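You operate a simulated robot arm through the tools that you are given. There is no shell and no other tool. Be economical: measure what you need, move in short steps, check, and stop when the job is done.

The job below is to be done with a simulated robot arm. You get a single attempt, and the scene is never put back.

TASK
Gauge the rivets in tubes 62 and 72 and start the one of the press card's length in the fixture.
Fine: hang each in the length gauge and press its button; the other goes into its tray pocket; do not press.

Only the result counts: the job must be done as asked and must still hold three seconds after the hand-in. Knocking over, shifting, dropping, spilling or breaking anything else fails it.

THE ROBOT
A 7-joint arm with a two-finger parallel gripper, fixed in place. Base frame: the origin is at the foot of the arm, x ahead of it, y to its left, z up; the work surface is at about z = 900. Readings come in mm, degrees, newtons and seconds.
With the tool pointing down near the work surface it reaches from about 300 to 680 mm from the base axis. Its first joint turns from -66.0 to 66.0 degrees. Payload 1.57 kg.
The tool frame sits at the grasp point between the pads (the TCP): z along the fingers, y along the line on which they close. The tips reach 30 mm beyond it. Largest opening 110 mm; finger width 24, thickness 12; the body of the gripper, 48 by 112 mm, starts 78 mm behind the TCP.
Orientation is that of the tool frame in the base frame, as [roll, pitch, yaw] about the fixed x, y, z axes, in that order (R = Rz(yaw) Ry(pitch) Rx(roll)). With the fingers straight down and closing along the base's y, the tool's x points along the base's -x, its y along +y and its z along -z.

THE INTERFACE
- The arm moves only by the tool servo_tool. Its argument "increments" is one flat list of numbers, 7 for each row, row after row: the shift along the tool's x, y, z in mm, then the turn, a rotation vector about the tool's x, y, z in degrees, then the opening, from 0 (shut) to 1 (fully open). In form: [dx, dy, dz, ax, ay, az, hand, dx, dy, dz, ax, ay, az, hand, ...]. A call has 1 to 20 rows; each row shifts and turns the commanded pose from where the row before left it, along the tool's axes as they then stand. Each row takes 0.2 s and may step no farther than 50 mm and 8.6 degrees from the row before; otherwise, or with a gripper value out of range, the whole call is refused. Where a pose cannot be reached the arm comes as near as it can. A force on the tool above 40 N (or 10 N above the force at the start of the call, whichever is more), or a blocked arm, ends the call early, and 0.2 s more pass. Each finger travels about 108 mm/s and halts on what it meets, pressing with about 25 N; the grip force reading is that of the motor and also rises with nothing between the fingers. The clock runs only during rows and for 0.2 s after the last one: add rows that do not move to give the fingers time. The reply holds the time, the measured pose of the TCP, the force on the tool along the base axes, the opening and the grip force, in the units named above and with some noise, with the torque about the TCP (base axes, N m) and any sound that the robot's microphone picked up, and new pictures: "show" is both (left out), scene, wrist or none.
- Cameras (640 x 400 px; columns grow to the right, rows downward): "scene" is fixed at [165.8, -389.5, 1412.4]; the picture's right is [0.77, -0.64, 0.00], its down [-0.31, -0.37, -0.88] and it looks along [0.56, 0.68, -0.48] (base axes); focal length 313 px, centre (320, 200). "wrist" rides on the gripper at [70, 16, -141] in the tool frame; the picture's right is [-0.23, 0.97, 0.00], its down [-0.86, -0.20, -0.48] and it looks along [-0.47, -0.11, 0.88] (tool axes); focal length 222 px, centre (320, 200). There is no depth. A picture from a camera that has moved, and an enlarged one, comes with that camera's place and axes in the base frame and with its lens.
- zoom(camera, box): a new picture of the part [left, top, right, bottom] of that camera's present view, enlarged. It takes no simulated time.
- hand_in(): hands the job in; it is judged then, once.

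Go step by step. Nothing tells you positions but the pictures and the camera data: compare them with the known pose of the tool, close in by small moves and look again before you grip or let go. The budget is 120 turns and 200 pictures, counting those below and the enlarged ones. Unless the task says otherwise, let go and move clear before handing in, and close with one line.

The tools are called after ">>>" as name(argument=value, ...) on one line, values as JSON. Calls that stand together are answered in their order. servo_tool: Moves the arm, as the interface text tells. Its arguments: {"type":"object","properties":{"increments":{"type":"array","items":{"type":"number"}},"show":{"type":"string","enum":["both","scene","wrist","none"]}},"required":["increments"]} The other tools are called the same way: zoom (camera, box) takes an enlarged picture of a part of a camera's view; hand_in () hands the job in.

At the start:

```text
clock: 0.0
position: [424.6, -19.4, 1269.9]
ee_rot: [-179.9, 0.0, -179.9]
force: [0.6, -0.6, -0.6]
ft_torque: [0.01, 0.0, 0.02]
gripper_width: 110.3
grasp_force: 0.0
```

scene: 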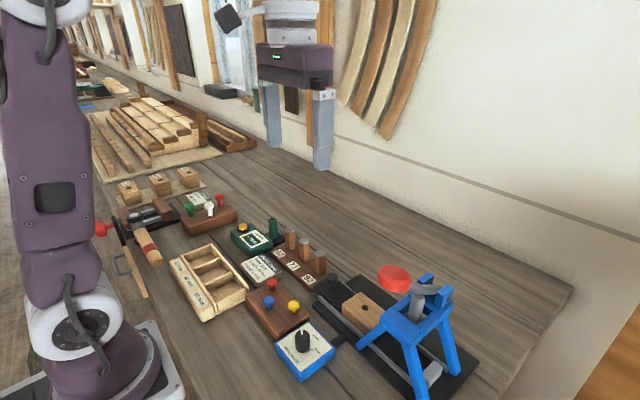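
wrist: 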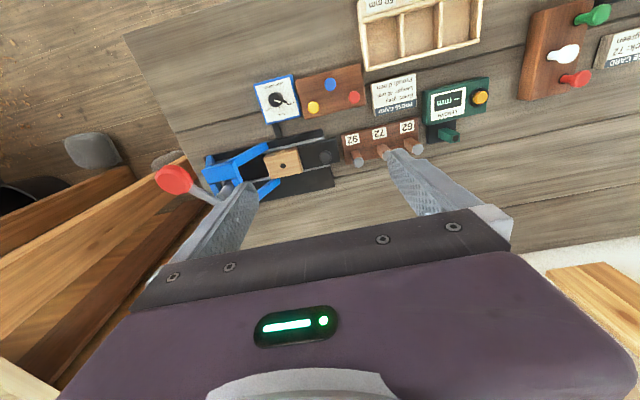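

I see a tube rack (62, 72, 92), a gauge with an orange button, a press card, a tray and a blue press with its fixture. I'll enlarge these areas to read the labels.

>>> zoom(camera="scene", box=[220, 210, 340, 285])

>>> zoom(camera="scene", box=[160, 235, 320, 335])

>>> zoom(camera="scene", box=[240, 255, 480, 400])

>>> zoom(camera="wrist", box=[330, 60, 510, 172])

>>> zoom(camera="wrist", box=[180, 60, 360, 200])

```text
5.33 times, centred on (280, 248) of scene
camera zoom: at [165.8, -389.5, 1412.4], right [0.77, -0.64, 0.0], down [-0.31, -0.37, -0.88], along [0.56, 0.68, -0.48], focal length 1668 px, centre (533, -53)
```

zoom: 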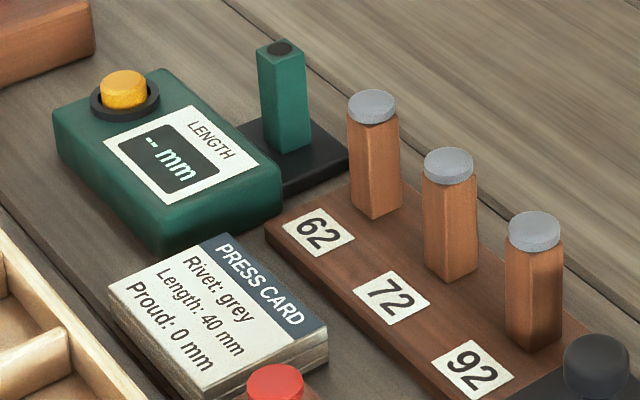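

```text
4.00 times, centred on (240, 285) of scene
camera zoom: at [165.8, -389.5, 1412.4], right [0.77, -0.64, 0.0], down [-0.31, -0.37, -0.88], along [0.56, 0.68, -0.48], focal length 1251 px, centre (640, -140)
```

zoom: 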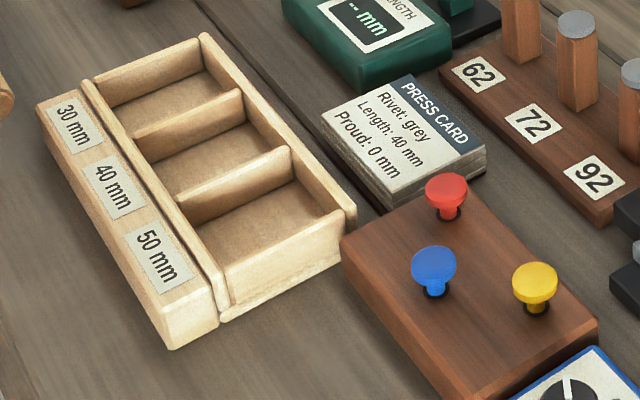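

```text
2.67 times, centred on (360, 328) of scene
camera zoom: at [165.8, -389.5, 1412.4], right [0.77, -0.64, 0.0], down [-0.31, -0.37, -0.88], along [0.56, 0.68, -0.48], focal length 834 px, centre (213, -140)
```

zoom: 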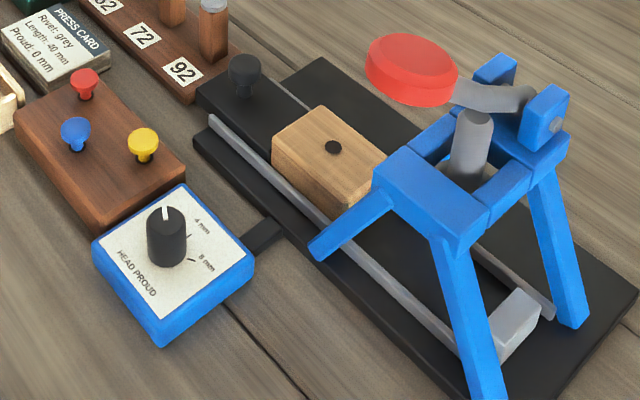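

```text
3.56 times, centred on (420, 116) of wrist
camera zoom: at [355.2, -1.9, 1410.6], right [0.23, 0.97, 0.0], down [0.86, -0.2, 0.48], along [0.47, -0.11, -0.88], focal length 790 px, centre (-36, 499)
```

zoom: 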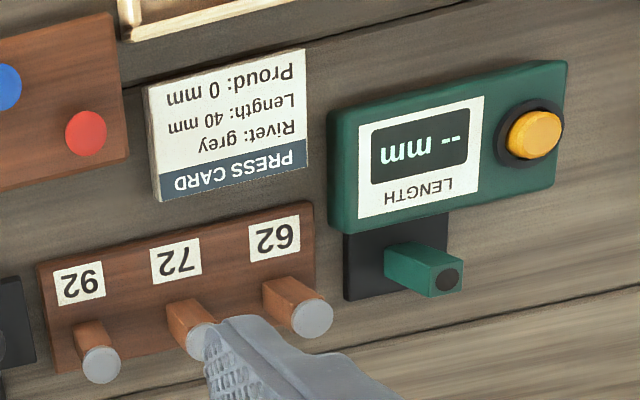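

```text
2.86 times, centred on (270, 130) of wrist
camera zoom: at [355.2, -1.9, 1410.6], right [0.23, 0.97, 0.0], down [0.86, -0.2, 0.48], along [0.47, -0.11, -0.88], focal length 635 px, centre (463, 400)
```

zoom: 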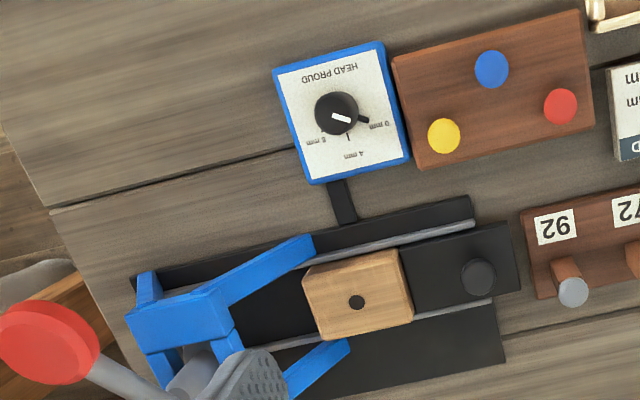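

The card asks for a grey 40 mm rivet, and the fixture is the wood block with the hole. By triangulation head 62 is near (518,156,978), head 72 near (517,97), the gauge hole near (515,230,975) and the block hole near (498,-118,952). I'll move above tube 62 for a closer look.

>>> servo_tool(increments=[-18.7, 35.1, 26, 0, 0, 0, 0.5, -18.7, 35.1, 26, 0, 0, 0, 0.5, -18.7, 35.1, 26, 0, 0, 0, 0.5, -18.7, 35.1, 26, 0, 0, 0, 0.5, -18.7, 35.1, 26, 0, 0, 0, 0.5, 0, 0, 0, 0, 0, 0, 0.5])

```text
clock: 1.4
position: [518.7, 156.1, 1140.2]
ee_rot: [-180.0, 0.0, 180.0]
force: [-0.6, -0.3, 0.9]
ft_torque: [-0.01, 0.05, -0.03]
gripper_width: 54.8
grasp_force: 0.1
camera wrist: at [447.9, 173.5, 1281.4], right [0.23, 0.97, 0.0], down [0.85, -0.2, 0.48], along [0.47, -0.11, -0.88], focal length 222 px, centre (320, 200)
```

scene: 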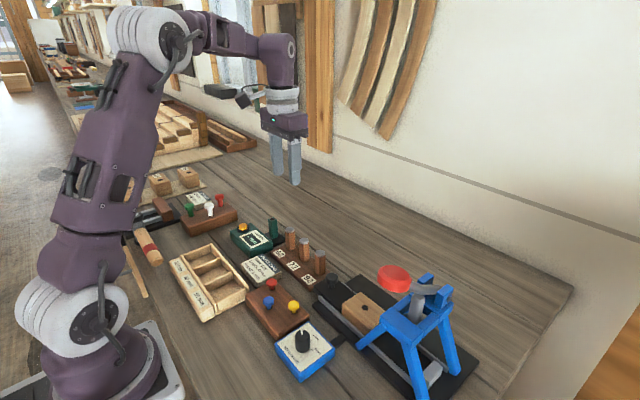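
wrist: 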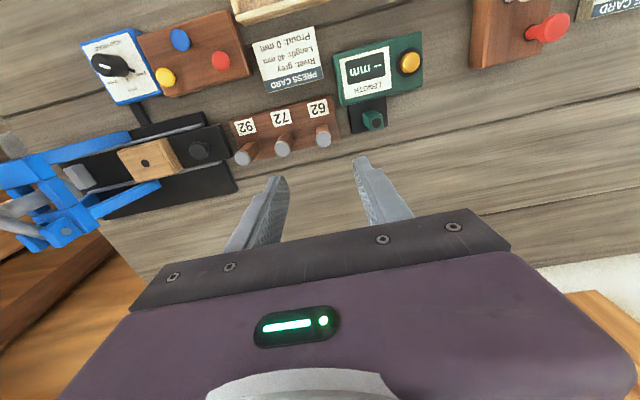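

The arm is above the rack. I'll enlarge the wrist view to locate the heads more exactly.

>>> zoom(camera="wrist", box=[220, 20, 460, 170])

>>> zoom(camera="wrist", box=[70, 100, 250, 212])

```text
2.67 times, centred on (340, 95) of wrist
camera zoom: at [447.9, 173.5, 1281.4], right [0.23, 0.97, 0.0], down [0.85, -0.2, 0.48], along [0.47, -0.11, -0.88], focal length 592 px, centre (267, 480)
```

zoom: 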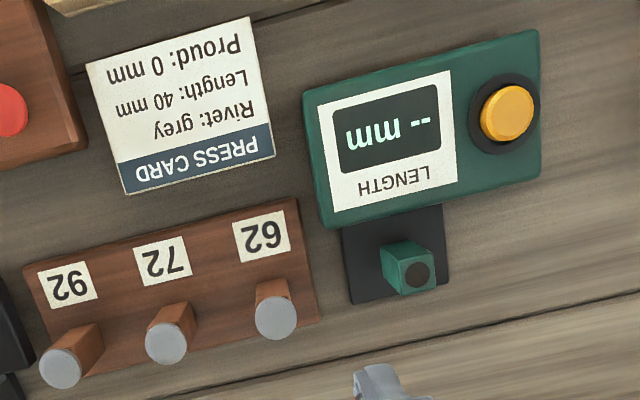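

```text
3.56 times, centred on (160, 156) of wrist
camera zoom: at [447.9, 173.5, 1281.4], right [0.23, 0.97, 0.0], down [0.85, -0.2, 0.48], along [0.47, -0.11, -0.88], focal length 790 px, centre (889, 356)
```

zoom: 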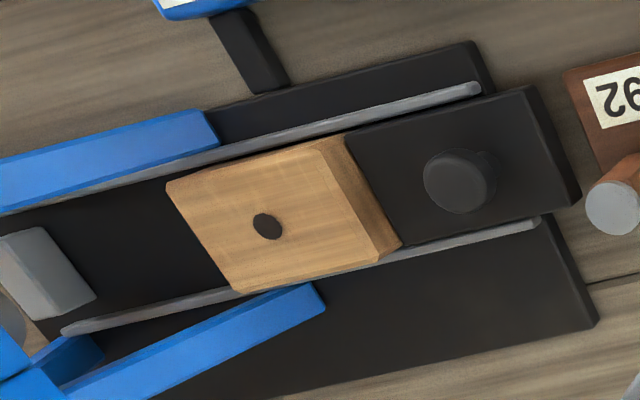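

Head 62 now comes out near (521,160,973). I'll descend partway and look again.

>>> servo_tool(increments=[-1, 1.8, 45, 0, 0, 0, 0.42, -1, 1.8, 45, 0, 0, 0, 0.42, 0, 0, 0, 0, 0, 0, 0.42])

>>> zoom(camera="wrist", box=[220, 90, 420, 215])

>>> zoom(camera="scene", box=[240, 170, 360, 245])

```text
clock: 2.2
position: [520.7, 158.3, 1048.7]
ee_rot: [180.0, 0.1, 179.9]
force: [0.4, -0.1, 0.0]
ft_torque: [-0.01, -0.03, -0.03]
gripper_width: 46.1
grasp_force: 0.0
camera wrist: at [448.8, 174.9, 1189.6], right [0.23, 0.97, 0.0], down [0.86, -0.2, 0.48], along [0.47, -0.11, -0.88], focal length 222 px, centre (320, 200)
```

scene: 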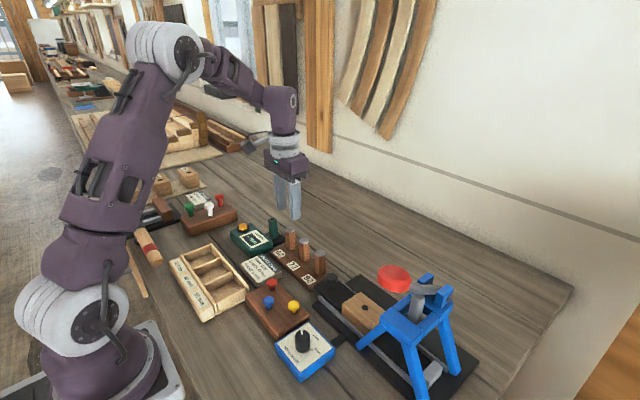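
wrist: 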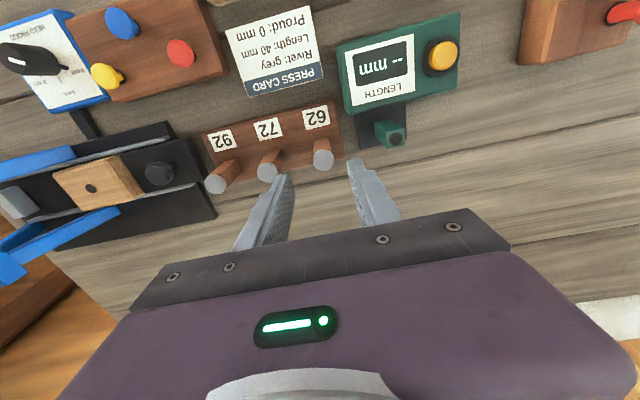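

```text
3.20 times, centred on (320, 152) of wrist
camera zoom: at [448.8, 174.9, 1189.6], right [0.23, 0.97, 0.0], down [0.86, -0.2, 0.48], along [0.47, -0.11, -0.88], focal length 711 px, centre (320, 352)
```

zoom: 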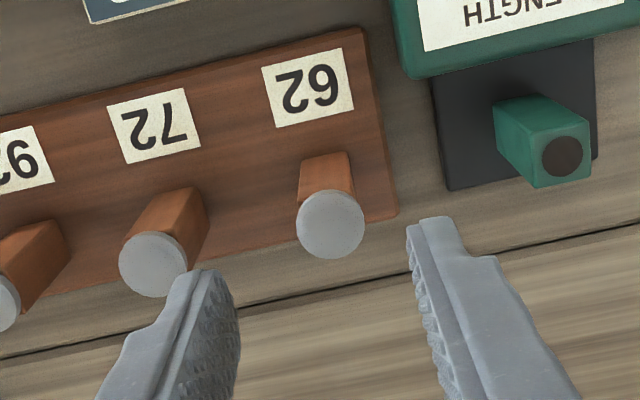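

```text
5.33 times, centred on (300, 208) of scene
camera zoom: at [165.8, -389.5, 1412.4], right [0.77, -0.64, 0.0], down [-0.31, -0.37, -0.88], along [0.56, 0.68, -0.48], focal length 1668 px, centre (427, 160)
```

zoom: 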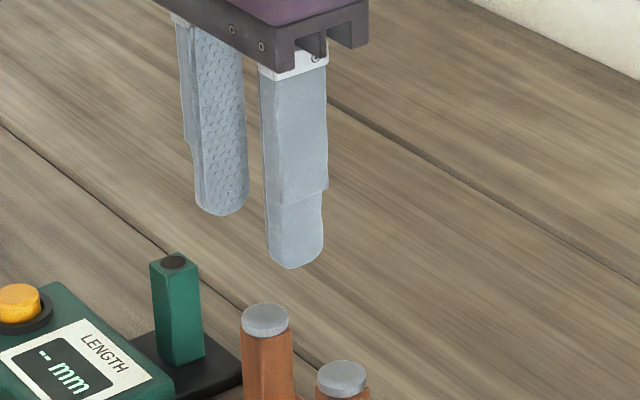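

The head sits slightly left of my predicted line, near y=161. I'll go down until the tips are just above the head and check again.

>>> servo_tool(increments=[0, 2, 18, 0, 0, 0, 0.42, 0, 0, 18, 0, 0, 0, 0.42, 0, 0, 0, 0, 0, 0, 0.42], show="none")

>>> zoom(camera="wrist", box=[220, 90, 420, 215])

>>> zoom(camera="scene", box=[240, 190, 336, 250])

```text
clock: 3.0
position: [520.2, 160.7, 1012.5]
ee_rot: [180.0, 0.1, -179.9]
force: [0.4, -0.5, 0.0]
ft_torque: [0.02, -0.01, -0.01]
gripper_width: 46.1
grasp_force: 0.1
```

```text
3.20 times, centred on (320, 152) of wrist
camera zoom: at [450.3, 178.3, 1153.8], right [0.23, 0.97, 0.0], down [0.86, -0.2, 0.48], along [0.47, -0.11, -0.88], focal length 711 px, centre (320, 352)
```

zoom: 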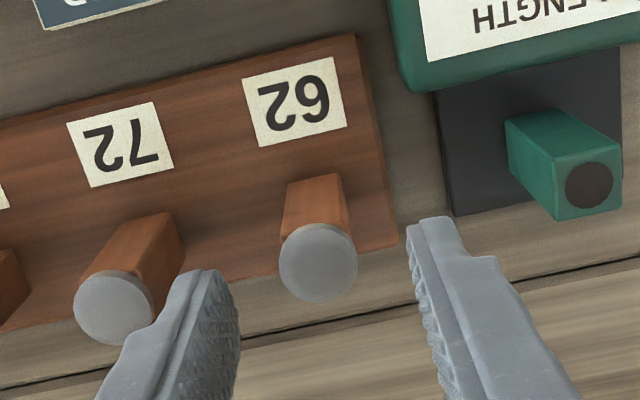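

```text
6.67 times, centred on (288, 220) of scene
camera zoom: at [165.8, -389.5, 1412.4], right [0.77, -0.64, 0.0], down [-0.31, -0.37, -0.88], along [0.56, 0.68, -0.48], focal length 2085 px, centre (533, 67)
```

zoom: 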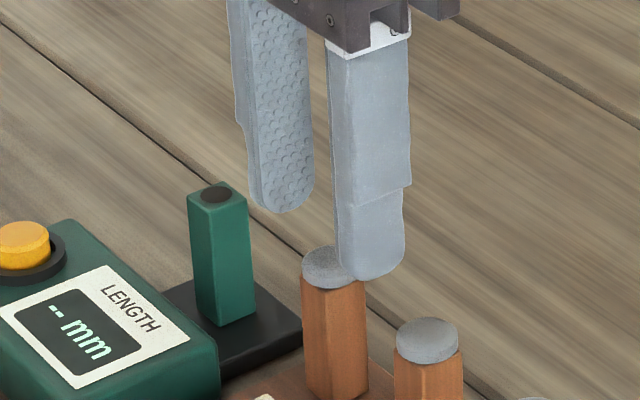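

Head 62 is at about (519,161.5,975), so the alignment is good. I'll lower the tips to z≈968 and grip the head.

>>> servo_tool(increments=[1.3, 0.8, 14, 0, 0, 0, 0.42, 0, 0, 0, 0, 0, 0, 0.42, 0, 0, 0, 0, 0, 0, 0.1, 0, 0, 0, 0, 0, 0, 0.1, 0, 0, 0, 0, 0, 0, 0.1], show="none")

>>> zoom(camera="wrist", box=[220, 90, 420, 215])

>>> zoom(camera="scene", box=[240, 190, 336, 250])

```text
clock: 4.2
position: [520.3, 162.0, 1000.2]
ee_rot: [180.0, 0.0, 180.0]
force: [0.1, -0.6, -0.8]
ft_torque: [-0.09, -0.03, -0.03]
gripper_width: 20.5
grasp_force: 25.5
```

```text
3.20 times, centred on (320, 152) of wrist
camera zoom: at [448.9, 179.2, 1140.4], right [0.23, 0.97, 0.0], down [0.86, -0.2, 0.48], along [0.47, -0.11, -0.88], focal length 711 px, centre (320, 352)
```

zoom: 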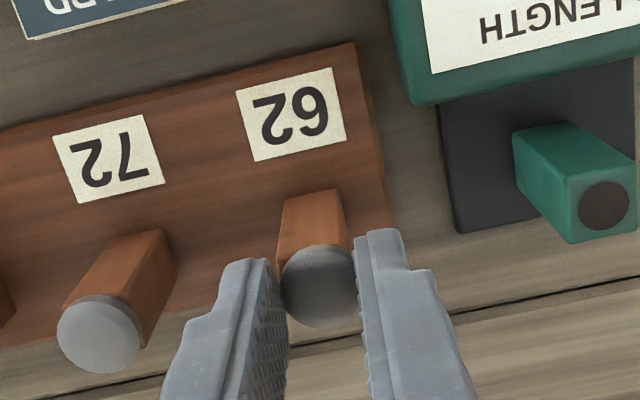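

```text
6.67 times, centred on (288, 220) of scene
camera zoom: at [165.8, -389.5, 1412.4], right [0.77, -0.64, 0.0], down [-0.31, -0.37, -0.88], along [0.56, 0.68, -0.48], focal length 2085 px, centre (533, 67)
```

zoom: 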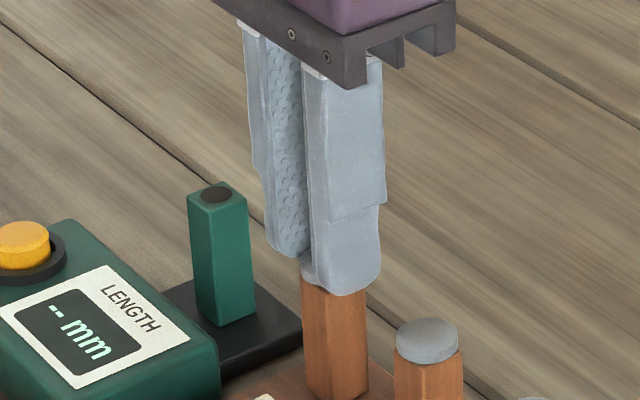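

The head is held at 20.5 mm. I'll lift it straight up out of the tube.

>>> servo_tool(increments=[0, 0, -15, 0, 0, 0, 0.1, 0, 0, -20, 0, 0, 0, 0.1, 0, 0, -20, 0, 0, 0, 0.1, 0, 0, -20, 0, 0, 0, 0.1], show="none")

>>> zoom(camera="wrist", box=[220, 90, 460, 240])

>>> zoom(camera="scene", box=[216, 170, 336, 245])

```text
clock: 5.2
position: [520.4, 162.6, 1077.0]
ee_rot: [-180.0, 0.0, 180.0]
force: [0.2, 0.2, -0.2]
ft_torque: [0.01, 0.02, 0.02]
gripper_width: 20.3
grasp_force: 25.2
```

```text
2.67 times, centred on (340, 165) of wrist
camera zoom: at [448.9, 179.8, 1217.4], right [0.23, 0.97, 0.0], down [0.86, -0.2, 0.48], along [0.47, -0.11, -0.88], focal length 592 px, centre (267, 293)
```

zoom: 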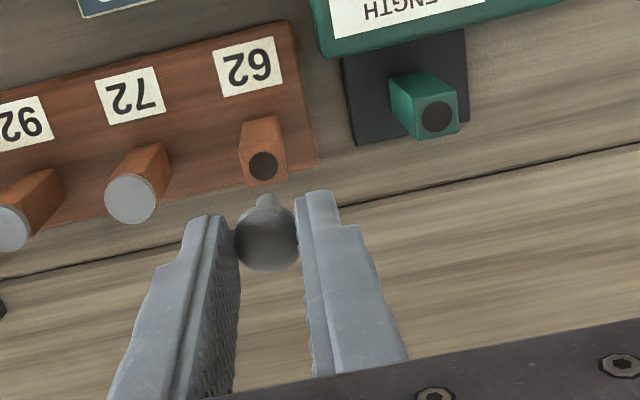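

```text
5.33 times, centred on (276, 208) of scene
camera zoom: at [165.8, -389.5, 1412.4], right [0.77, -0.64, 0.0], down [-0.31, -0.37, -0.88], along [0.56, 0.68, -0.48], focal length 1668 px, centre (555, 160)
```

zoom: 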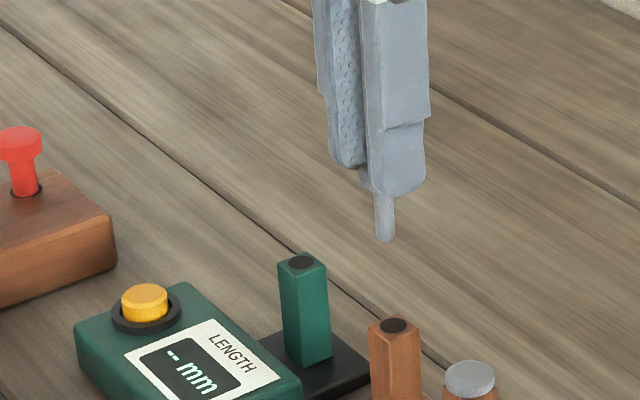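

Rivet 62 is free and hanging straight. The gauge hole is near (517.5,236.5,969), so I'll move over it and check.

>>> servo_tool(increments=[0.9, 25, 0, 0, 0, 0, 0.1, 0.9, 25, 0, 0, 0, 0, 0.1, 0.9, 24, 0, 0, 0, 0, 0.1, 0, 0, 0, 0, 0, 0, 0.1, 0, 0, 0, 0, 0, 0, 0.1], show="none")

>>> zoom(camera="wrist", box=[240, 90, 400, 190])

>>> zoom(camera="scene", box=[216, 170, 312, 230])

```text
clock: 6.4
position: [517.5, 236.1, 1075.6]
ee_rot: [180.0, 0.0, 180.0]
force: [-0.5, 1.2, 0.0]
ft_torque: [0.0, 0.02, 0.0]
gripper_width: 20.3
grasp_force: 24.5
```

```text
4.00 times, centred on (320, 140) of wrist
camera zoom: at [446.0, 254.2, 1215.9], right [0.23, 0.97, 0.0], down [0.86, -0.2, 0.48], along [0.47, -0.11, -0.88], focal length 888 px, centre (320, 440)
```

zoom: 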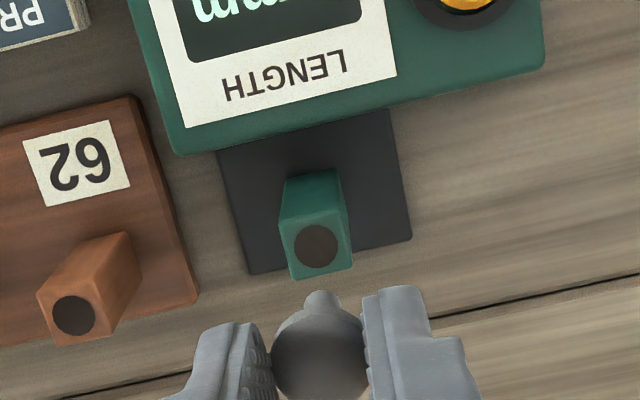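

```text
6.67 times, centred on (264, 200) of scene
camera zoom: at [165.8, -389.5, 1412.4], right [0.77, -0.64, 0.0], down [-0.31, -0.37, -0.88], along [0.56, 0.68, -0.48], focal length 2085 px, centre (693, 200)
```

zoom: 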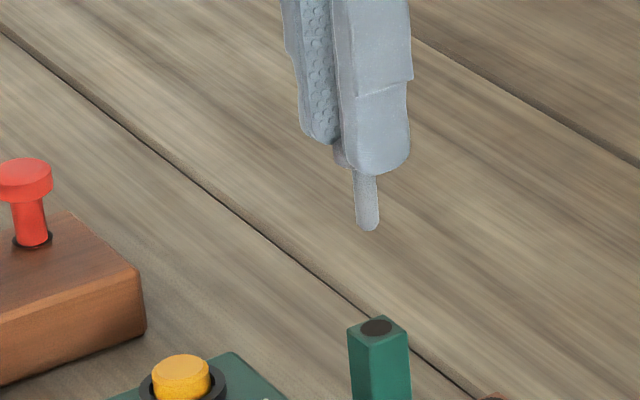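

The comparison with tube 62 suggests a small correction of about -1.3 mm in x and +0.5 mm in y. I'll apply it and lower slowly.

>>> servo_tool(increments=[1.3, 0.5, 10, 0, 0, 0, 0.1, 0, 0, 12, 0, 0, 0, 0.1, 0, 0, 10, 0, 0, 0, 0.1, 0, 0, 0, 0, 0, 0, 0.1], show="none")

>>> zoom(camera="wrist", box=[240, 90, 400, 190])

>>> zoom(camera="scene", box=[216, 180, 312, 240])

```text
clock: 7.4
position: [515.8, 235.9, 1042.6]
ee_rot: [-179.9, 0.0, 179.9]
force: [0.9, 0.1, 0.1]
ft_torque: [-0.03, -0.01, -0.03]
gripper_width: 20.2
grasp_force: 25.4
```

```text
4.00 times, centred on (320, 140) of wrist
camera zoom: at [445.9, 254.3, 1184.0], right [0.23, 0.97, 0.0], down [0.86, -0.2, 0.48], along [0.47, -0.11, -0.88], focal length 888 px, centre (320, 440)
```

zoom: 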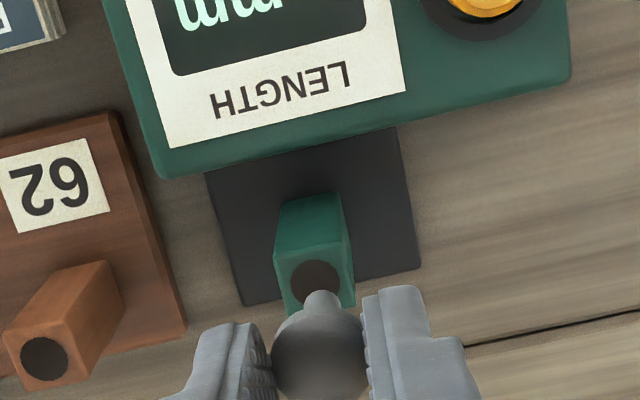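

```text
6.67 times, centred on (264, 210) of scene
camera zoom: at [165.8, -389.5, 1412.4], right [0.77, -0.64, 0.0], down [-0.31, -0.37, -0.88], along [0.56, 0.68, -0.48], focal length 2085 px, centre (693, 133)
```

zoom: 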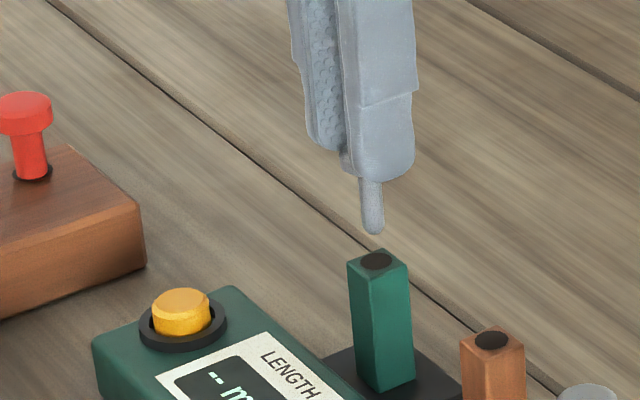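

The rivet's tip is just above the hole and about 1 mm too far in +y. I'll correct that and lower it until it enters.

>>> servo_tool(increments=[-0.5, -1.2, 0, 0, 0, 0, 0.1, 0, 0, 7, 0, 0, 0, 0.1, 0, 0, 7, 0, 0, 0, 0.1, 0, 0, 4, 0, 0, 0, 0.1, 0, 0, 0, 0, 0, 0, 0.1], show="none")

>>> zoom(camera="wrist", box=[240, 90, 400, 190])

>>> zoom(camera="scene", box=[216, 180, 312, 240])

```text
clock: 8.6
position: [516.6, 234.3, 1024.3]
ee_rot: [-179.9, 0.0, -180.0]
force: [-0.1, 0.2, -0.5]
ft_torque: [-0.02, -0.02, -0.01]
gripper_width: 20.4
grasp_force: 25.4
```

```text
4.00 times, centred on (320, 140) of wrist
camera zoom: at [445.5, 253.2, 1165.4], right [0.23, 0.97, 0.0], down [0.86, -0.2, 0.48], along [0.47, -0.11, -0.88], focal length 888 px, centre (320, 440)
```

zoom: 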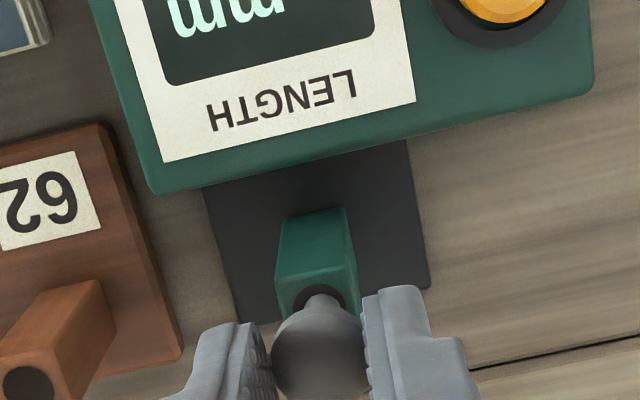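

```text
6.67 times, centred on (264, 210) of scene
camera zoom: at [165.8, -389.5, 1412.4], right [0.77, -0.64, 0.0], down [-0.31, -0.37, -0.88], along [0.56, 0.68, -0.48], focal length 2085 px, centre (693, 133)
```

zoom: 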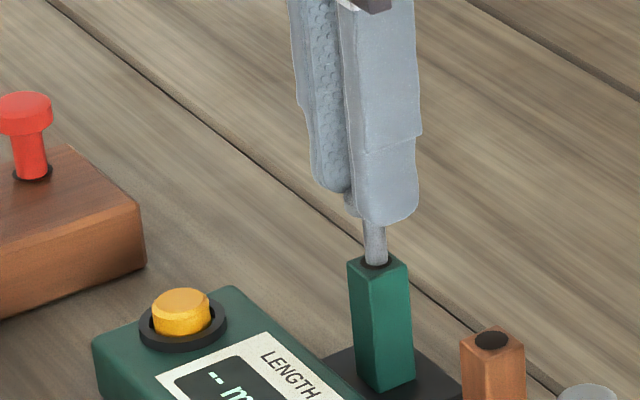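

The rivet has entered the hole. I'll lower it until the head seats, at TCP z≈1000.

>>> servo_tool(increments=[0, 0, 8, 0, 0, 0, 0.1, 0, 0, 8, 0, 0, 0, 0.1, 0, 0, 5, 0, 0, 0, 0.1, 0, 0, 2, 0, 0, 0, 0.1, 0, 0, 0, 0, 0, 0, 0.1], show="none")

>>> zoom(camera="scene", box=[216, 180, 312, 240])

```text
clock: 9.8
position: [516.2, 235.4, 1001.4]
ee_rot: [179.9, 0.0, 179.9]
force: [0.1, 1.0, -0.4]
ft_torque: [0.01, 0.02, 0.04]
gripper_width: 20.3
grasp_force: 25.3
```

```text
6.67 times, centred on (264, 210) of scene
camera zoom: at [165.8, -389.5, 1412.4], right [0.77, -0.64, 0.0], down [-0.31, -0.37, -0.88], along [0.56, 0.68, -0.48], focal length 2085 px, centre (693, 133)
```

zoom: 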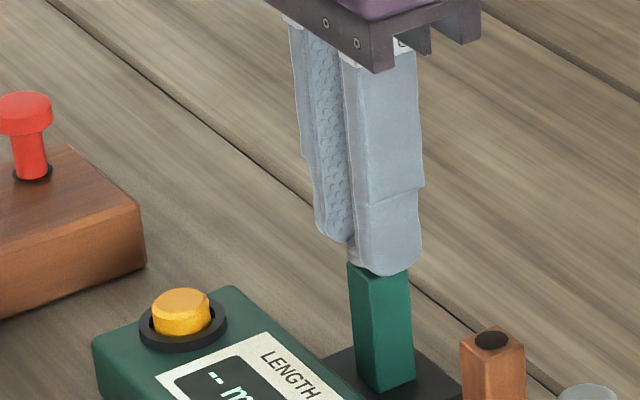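

It is seated at about the same height as in tube 62. I'll release, rise, and find the button.

>>> servo_tool(increments=[0, 0, 0.5, 0, 0, 0, 0.1, 0, 0, 0, 0, 0, 0, 0.35, 0, 0, 0, 0, 0, 0, 0.35, 0, 0, -30, 0, 0, 0, 0.35, 0, 0, -30, 0, 0, 0, 0.35, 20, 20, -20, 0, 0, 0, 0.2, 0, 0, 0, 0, 0, 0, 0.0, 0, 0, 0, 0, 0, 0, 0.0])

>>> zoom(camera="scene", box=[216, 180, 312, 240])

>>> zoom(camera="wrist", box=[240, 50, 440, 175])

```text
clock: 11.6
position: [497.0, 256.4, 1083.2]
ee_rot: [-180.0, -0.1, 180.0]
force: [-0.1, -1.5, -0.1]
ft_torque: [-0.02, -0.02, 0.03]
gripper_width: 0.0
grasp_force: 21.4
camera wrist: at [425.6, 274.0, 1223.0], right [0.23, 0.97, 0.0], down [0.86, -0.2, 0.48], along [0.47, -0.11, -0.88], focal length 222 px, centre (320, 200)
```

scene: 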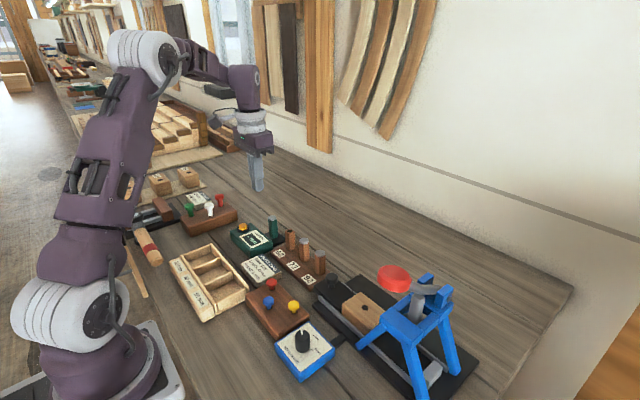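
wrist: 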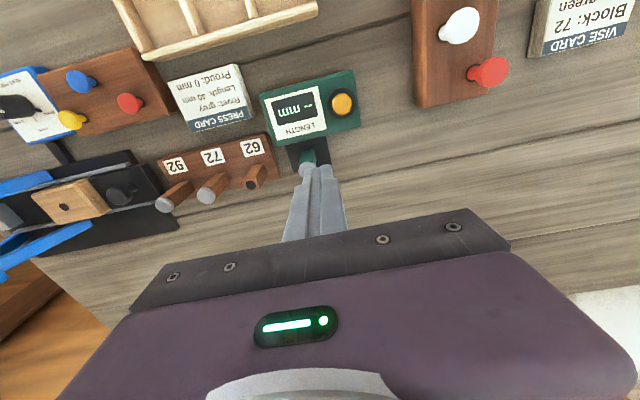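

```text
6.67 times, centred on (264, 210) of scene
camera zoom: at [165.8, -389.5, 1412.4], right [0.77, -0.64, 0.0], down [-0.31, -0.37, -0.88], along [0.56, 0.68, -0.48], focal length 2085 px, centre (693, 133)
```

zoom: 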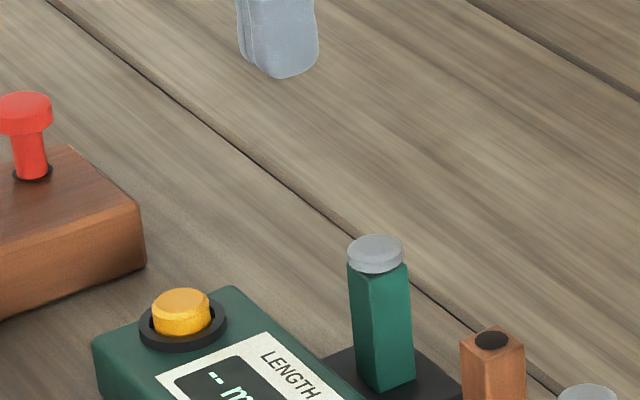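

```text
3.20 times, centred on (340, 112) of wrist
camera zoom: at [425.6, 274.0, 1223.0], right [0.23, 0.97, 0.0], down [0.86, -0.2, 0.48], along [0.47, -0.11, -0.88], focal length 711 px, centre (256, 480)
```

zoom: 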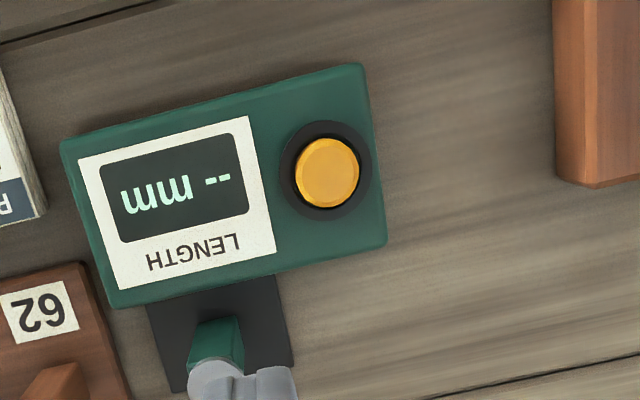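

Rivet 62 hangs in the gauge. The button top is near (457,294,943), so I'll move over it with the fingers closed and check.

>>> servo_tool(increments=[20, 19, 0, 0, 0, 0, 0, 20, 19, 0, 0, 0, 0, 0, 0, 0, 40, 0, 0, 0, 0, 0, 0, 40, 0, 0, 0, 0, 0, 0, 0, 0, 0, 0, 0], show="none")

>>> zoom(camera="scene", box=[200, 180, 296, 240])

>>> zoom(camera="wrist", box=[220, 90, 420, 215])

```text
clock: 12.8
position: [456.0, 293.2, 1001.8]
ee_rot: [-179.9, -0.1, 180.0]
force: [-0.3, 0.4, -0.2]
ft_torque: [0.02, 0.0, 0.02]
gripper_width: 0.0
grasp_force: 21.5
```

```text
6.67 times, centred on (248, 210) of scene
camera zoom: at [165.8, -389.5, 1412.4], right [0.77, -0.64, 0.0], down [-0.31, -0.37, -0.88], along [0.56, 0.68, -0.48], focal length 2085 px, centre (800, 133)
```

zoom: 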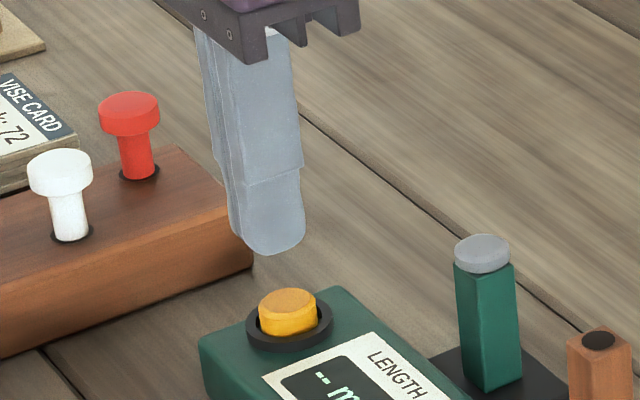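

```text
3.20 times, centred on (320, 152) of wrist
camera zoom: at [384.7, 311.0, 1142.9], right [0.23, 0.97, 0.0], down [0.85, -0.2, 0.48], along [0.47, -0.11, -0.88], focal length 711 px, centre (320, 352)
```

zoom: 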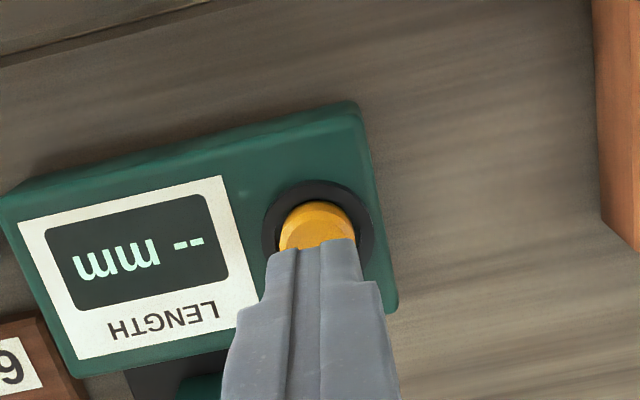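

The fingers are over the button. I'll go down gently until it is pressed.

>>> servo_tool(increments=[-1, 0, 8, 0, 0, 0, 0, 0, 0, 8, 0, 0, 0, 0, 0, 0, 5, 0, 0, 0, 0, 0, 0, 3, 0, 0, 0, 0, 0, 0, 0, 0, 0, 0, 0], show="none")

>>> zoom(camera="scene", box=[200, 190, 296, 250])

```text
clock: 14.0
position: [458.8, 293.1, 978.5]
ee_rot: [-180.0, 0.0, -180.0]
force: [0.6, -0.8, -0.5]
ft_torque: [0.01, 0.01, -0.01]
gripper_width: 0.1
grasp_force: 21.8
```

```text
6.67 times, centred on (248, 220) of scene
camera zoom: at [165.8, -389.5, 1412.4], right [0.77, -0.64, 0.0], down [-0.31, -0.37, -0.88], along [0.56, 0.68, -0.48], focal length 2085 px, centre (800, 67)
```

zoom: 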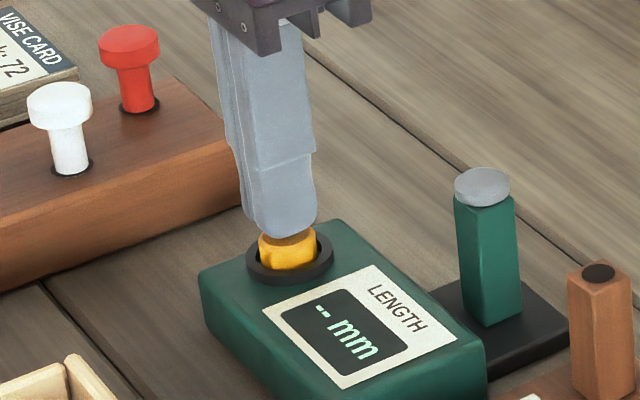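

>>> servo_tool(increments=[0, 0, 3, 0, 0, 0, 0, 0, 0, 2, 0, 0, 0, 0, 0, 0, 1.5, 0, 0, 0, 0, 0, 0, 0, 0, 0, 0, 0], show="none")

>>> zoom(camera="scene", box=[200, 190, 296, 250])

```text
clock: 15.0
position: [458.4, 292.7, 971.5]
ee_rot: [179.9, -0.1, -180.0]
force: [-0.2, -0.8, 1.2]
ft_torque: [-0.05, 0.01, 0.0]
gripper_width: 0.0
grasp_force: 21.2
```

```text
6.67 times, centred on (248, 220) of scene
camera zoom: at [165.7, -389.6, 1412.3], right [0.77, -0.64, 0.0], down [-0.31, -0.37, -0.88], along [0.56, 0.68, -0.48], focal length 2085 px, centre (800, 67)
```

zoom: 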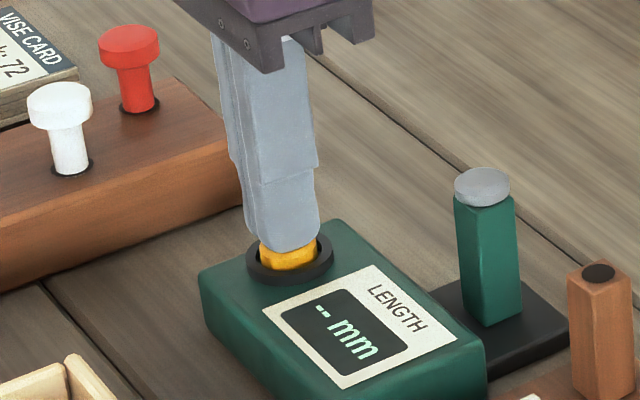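

The fingers are about at the button's top. I'll continue down in small steps.

>>> servo_tool(increments=[0, 0, 1.5, 0, 0, 0, 0, 0, 0, 1.5, 0, 0, 0, 0, 0, 0, 1.5, 0, 0, 0, 0, 0, 0, 0, 0, 0, 0, 0], show="none")

>>> zoom(camera="scene", box=[200, 190, 296, 250])

```text
clock: 16.0
position: [458.9, 292.3, 966.3]
ee_rot: [179.9, 0.2, 179.9]
force: [-3.0, 2.7, 9.7]
ft_torque: [0.12, 0.04, 0.0]
gripper_width: 0.0
grasp_force: 21.2
heard: click
```

```text
6.67 times, centred on (248, 220) of scene
camera zoom: at [165.6, -389.5, 1412.4], right [0.77, -0.64, 0.0], down [-0.31, -0.37, -0.88], along [0.56, 0.68, -0.48], focal length 2085 px, centre (800, 67)
```

zoom: 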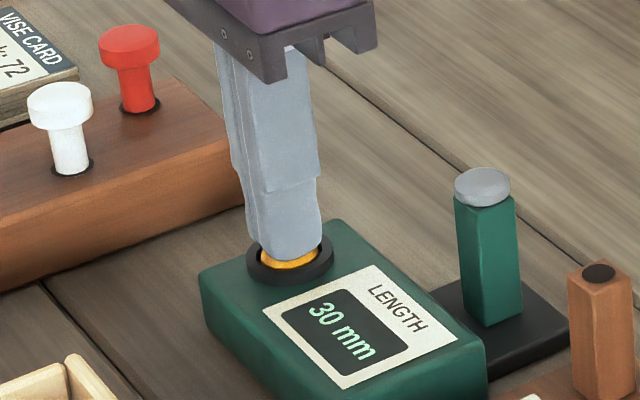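

The button clicked and the gauge reads 30 mm for rivet 62, so it belongs in the 30 mm pocket. I'll rise and go back above the gauge tube.

>>> servo_tool(increments=[0, 0, -40, 0, 0, 0, 0, 0, 0, -44, 0, 0, 0, 0, -28.6, -28.5, 0, 0, 0, 0, 0.2, -28.6, -28.5, 0, 0, 0, 0, 0.42, 0, 0, 0, 0, 0, 0, 0.42, 0, 0, 0, 0, 0, 0, 0.42], show="none")

>>> zoom(camera="wrist", box=[220, 90, 420, 215])

```text
clock: 17.4
position: [516.2, 238.7, 1049.7]
ee_rot: [-180.0, 0.1, 180.0]
force: [-0.9, -0.5, 0.8]
ft_torque: [0.01, 0.01, 0.03]
gripper_width: 46.4
grasp_force: 0.0
```

```text
3.20 times, centred on (320, 152) of wrist
camera zoom: at [444.4, 256.6, 1191.2], right [0.23, 0.97, 0.0], down [0.86, -0.2, 0.48], along [0.47, -0.11, -0.88], focal length 711 px, centre (320, 352)
```

zoom: 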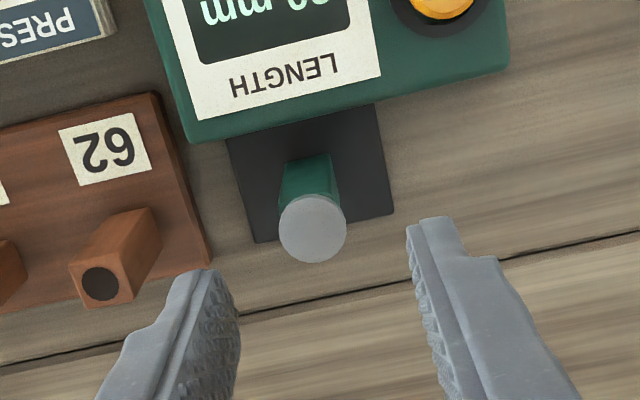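

The head is slightly to -y of the tool. I'll correct by -2.9 mm in y, descend and grip it.

>>> servo_tool(increments=[-0.6, -2.9, 20, 0, 0, 0, 0.42, 0, 0, 20, 0, 0, 0, 0.42, 0, 0, 9, 0, 0, 0, 0.42, 0, 0, 0, 0, 0, 0, 0.42, 0, 0, 0, 0, 0, 0, 0.1, 0, 0, 0, 0, 0, 0, 0.1, 0, 0, 0, 0, 0, 0, 0.1], show="none")

>>> zoom(camera="wrist", box=[220, 90, 420, 215])

```text
clock: 19.0
position: [514.9, 234.6, 999.4]
ee_rot: [179.9, 0.0, 179.9]
force: [-0.1, 0.4, -0.3]
ft_torque: [0.02, 0.01, -0.02]
gripper_width: 20.4
grasp_force: 25.2
```

```text
3.20 times, centred on (320, 152) of wrist
camera zoom: at [444.1, 253.1, 1141.7], right [0.23, 0.97, 0.0], down [0.86, -0.2, 0.48], along [0.47, -0.11, -0.88], focal length 711 px, centre (320, 352)
```

zoom: 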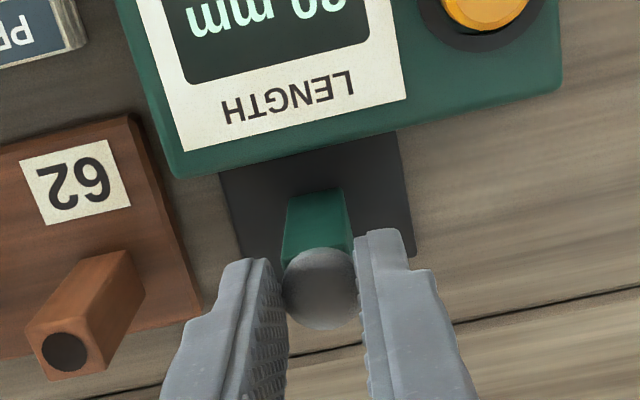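

The head is gripped. I'll lift it and carry it towards the tray's 30 mm pocket, roughly (330,280), then look.

>>> servo_tool(increments=[0, 0, -15, 0, 0, 0, 0.1, 0, 0, -30, 0, 0, 0, 0.1, 0, 0, -40, 0, 0, 0, 0.1, 45, 7, -10, 0, 0, 0, 0.1, 45, 7, -10, 0, 0, 0, 0.1, 40, 7, -10, 0, 0, 0, 0.1, 40, 7, 0, 0, 0, 0, 0.1, 0, 0, 0, 0, 0, 0, 0.1])

>>> zoom(camera="wrist", box=[160, 50, 400, 200])

>>> zoom(camera="scene", box=[140, 150, 300, 250])

```text
clock: 20.8
position: [343.8, 260.1, 1118.2]
ee_rot: [180.0, -0.1, -180.0]
force: [0.5, -0.2, -0.6]
ft_torque: [0.01, 0.0, 0.01]
gripper_width: 20.5
grasp_force: 25.2
camera wrist: at [272.9, 278.1, 1259.5], right [0.23, 0.97, 0.0], down [0.85, -0.2, 0.48], along [0.47, -0.11, -0.88], focal length 222 px, centre (320, 200)
```

scene: 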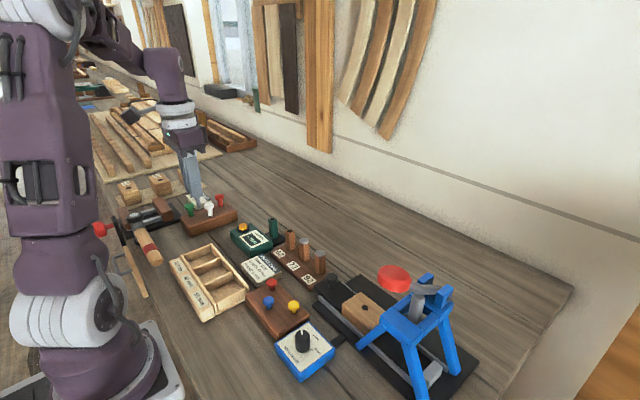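
wrist: 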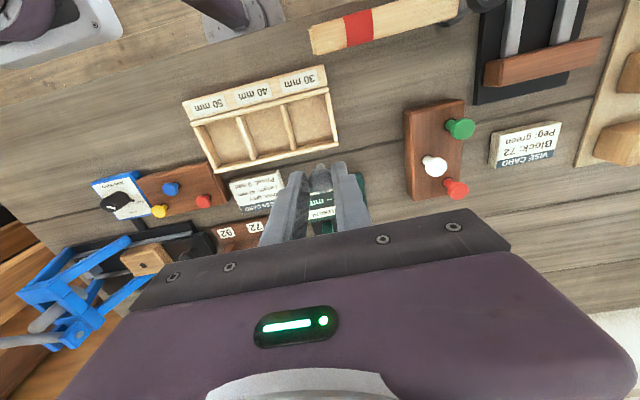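

```text
2.67 times, centred on (280, 125) of wrist
camera zoom: at [272.9, 278.1, 1259.5], right [0.23, 0.97, 0.0], down [0.85, -0.2, 0.48], along [0.47, -0.11, -0.88], focal length 592 px, centre (427, 400)
```

zoom: 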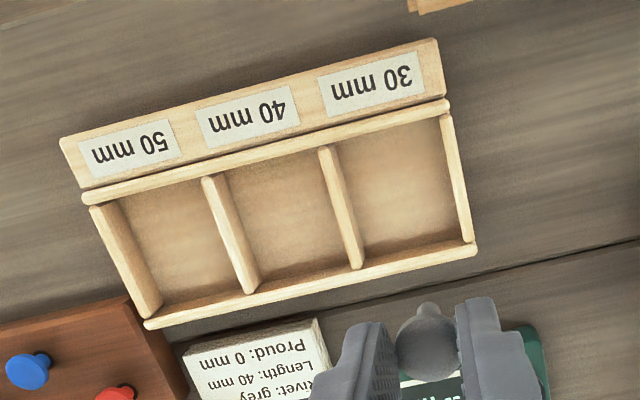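

```text
4.00 times, centred on (220, 200) of scene
camera zoom: at [165.8, -389.5, 1412.4], right [0.77, -0.64, 0.0], down [-0.31, -0.37, -0.88], along [0.56, 0.68, -0.48], focal length 1251 px, centre (720, 200)
```

zoom: 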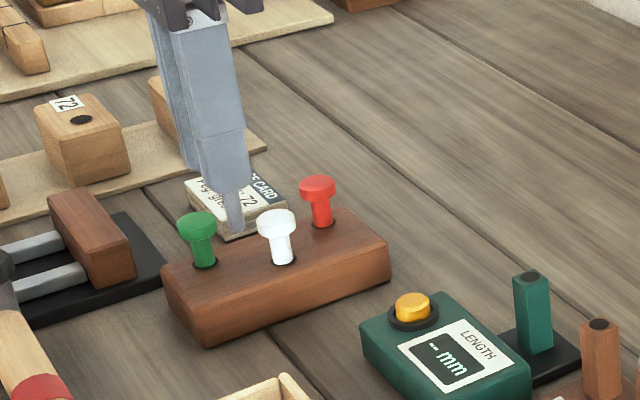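

From the wrist view the 30 mm pocket's centre is near (325,254). I'll move over it, go lower and look again.

>>> servo_tool(increments=[9, -3, 20, 0, 0, 0, 0.1, 9, -3, 25, 0, 0, 0, 0.1, 0, 0, 33, 0, 0, 0, 0.1, 0, 0, 0, 0, 0, 0, 0.1], show="none")

>>> zoom(camera="wrist", box=[200, 70, 440, 220])

>>> zoom(camera="scene", box=[140, 190, 300, 290])

```text
clock: 21.8
position: [326.5, 254.4, 1039.5]
ee_rot: [180.0, 0.1, -180.0]
force: [0.3, -0.4, -0.2]
ft_torque: [-0.02, 0.01, -0.02]
gripper_width: 20.3
grasp_force: 24.8
```

```text
2.67 times, centred on (320, 145) of wrist
camera zoom: at [255.8, 272.2, 1180.5], right [0.23, 0.97, 0.0], down [0.85, -0.2, 0.48], along [0.47, -0.11, -0.88], focal length 592 px, centre (320, 347)
```

zoom: 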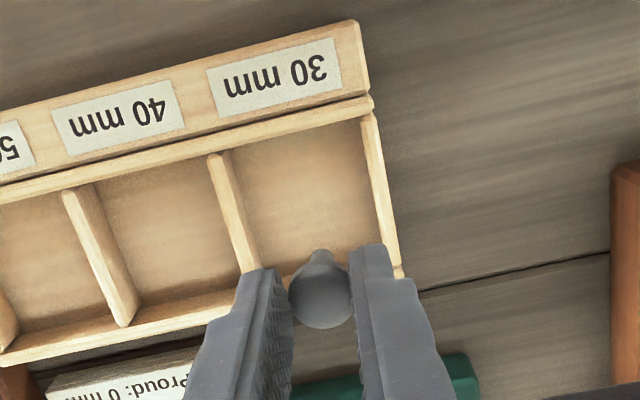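

```text
4.00 times, centred on (220, 240) of scene
camera zoom: at [165.8, -389.5, 1412.4], right [0.77, -0.64, 0.0], down [-0.31, -0.37, -0.88], along [0.56, 0.68, -0.48], focal length 1251 px, centre (720, 40)
```

zoom: 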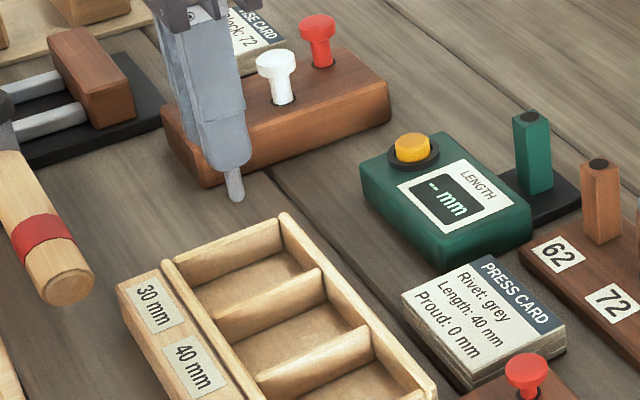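

The rivet's tip projects onto the middle of the 30 mm pocket in both views. I'll lower it almost to the floor.

>>> servo_tool(increments=[2.5, -1.5, 20, 0, 0, 0, 0.1, 0, 0, 20, 0, 0, 0, 0.1, 0, 0, 15, 0, 0, 0, 0.1, 0, 0, 0, 0, 0, 0, 0.1], show="none")

>>> zoom(camera="wrist", box=[220, 80, 420, 205])

>>> zoom(camera="scene", box=[160, 210, 256, 270])

```text
clock: 22.8
position: [325.1, 254.7, 983.4]
ee_rot: [-180.0, -0.1, -180.0]
force: [-0.1, 0.1, -0.9]
ft_torque: [-0.02, -0.01, 0.0]
gripper_width: 20.4
grasp_force: 25.5
```

```text
3.20 times, centred on (320, 142) of wrist
camera zoom: at [254.7, 272.1, 1123.9], right [0.23, 0.97, 0.0], down [0.86, -0.2, 0.48], along [0.47, -0.11, -0.88], focal length 711 px, centre (320, 384)
```

zoom: 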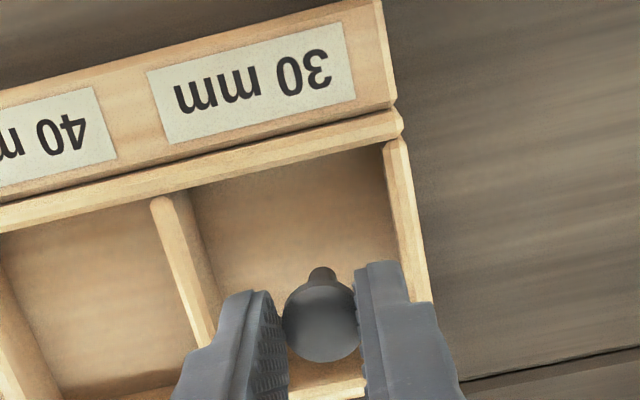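

```text
6.67 times, centred on (208, 240) of scene
camera zoom: at [165.8, -389.5, 1412.4], right [0.77, -0.64, 0.0], down [-0.31, -0.37, -0.88], along [0.56, 0.68, -0.48], focal length 2085 px, centre (1067, -67)
```

zoom: 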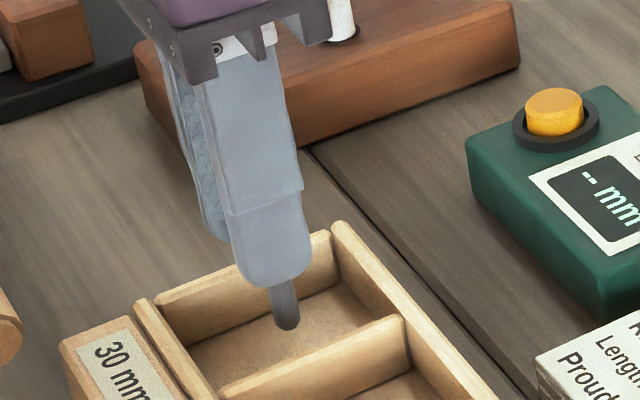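

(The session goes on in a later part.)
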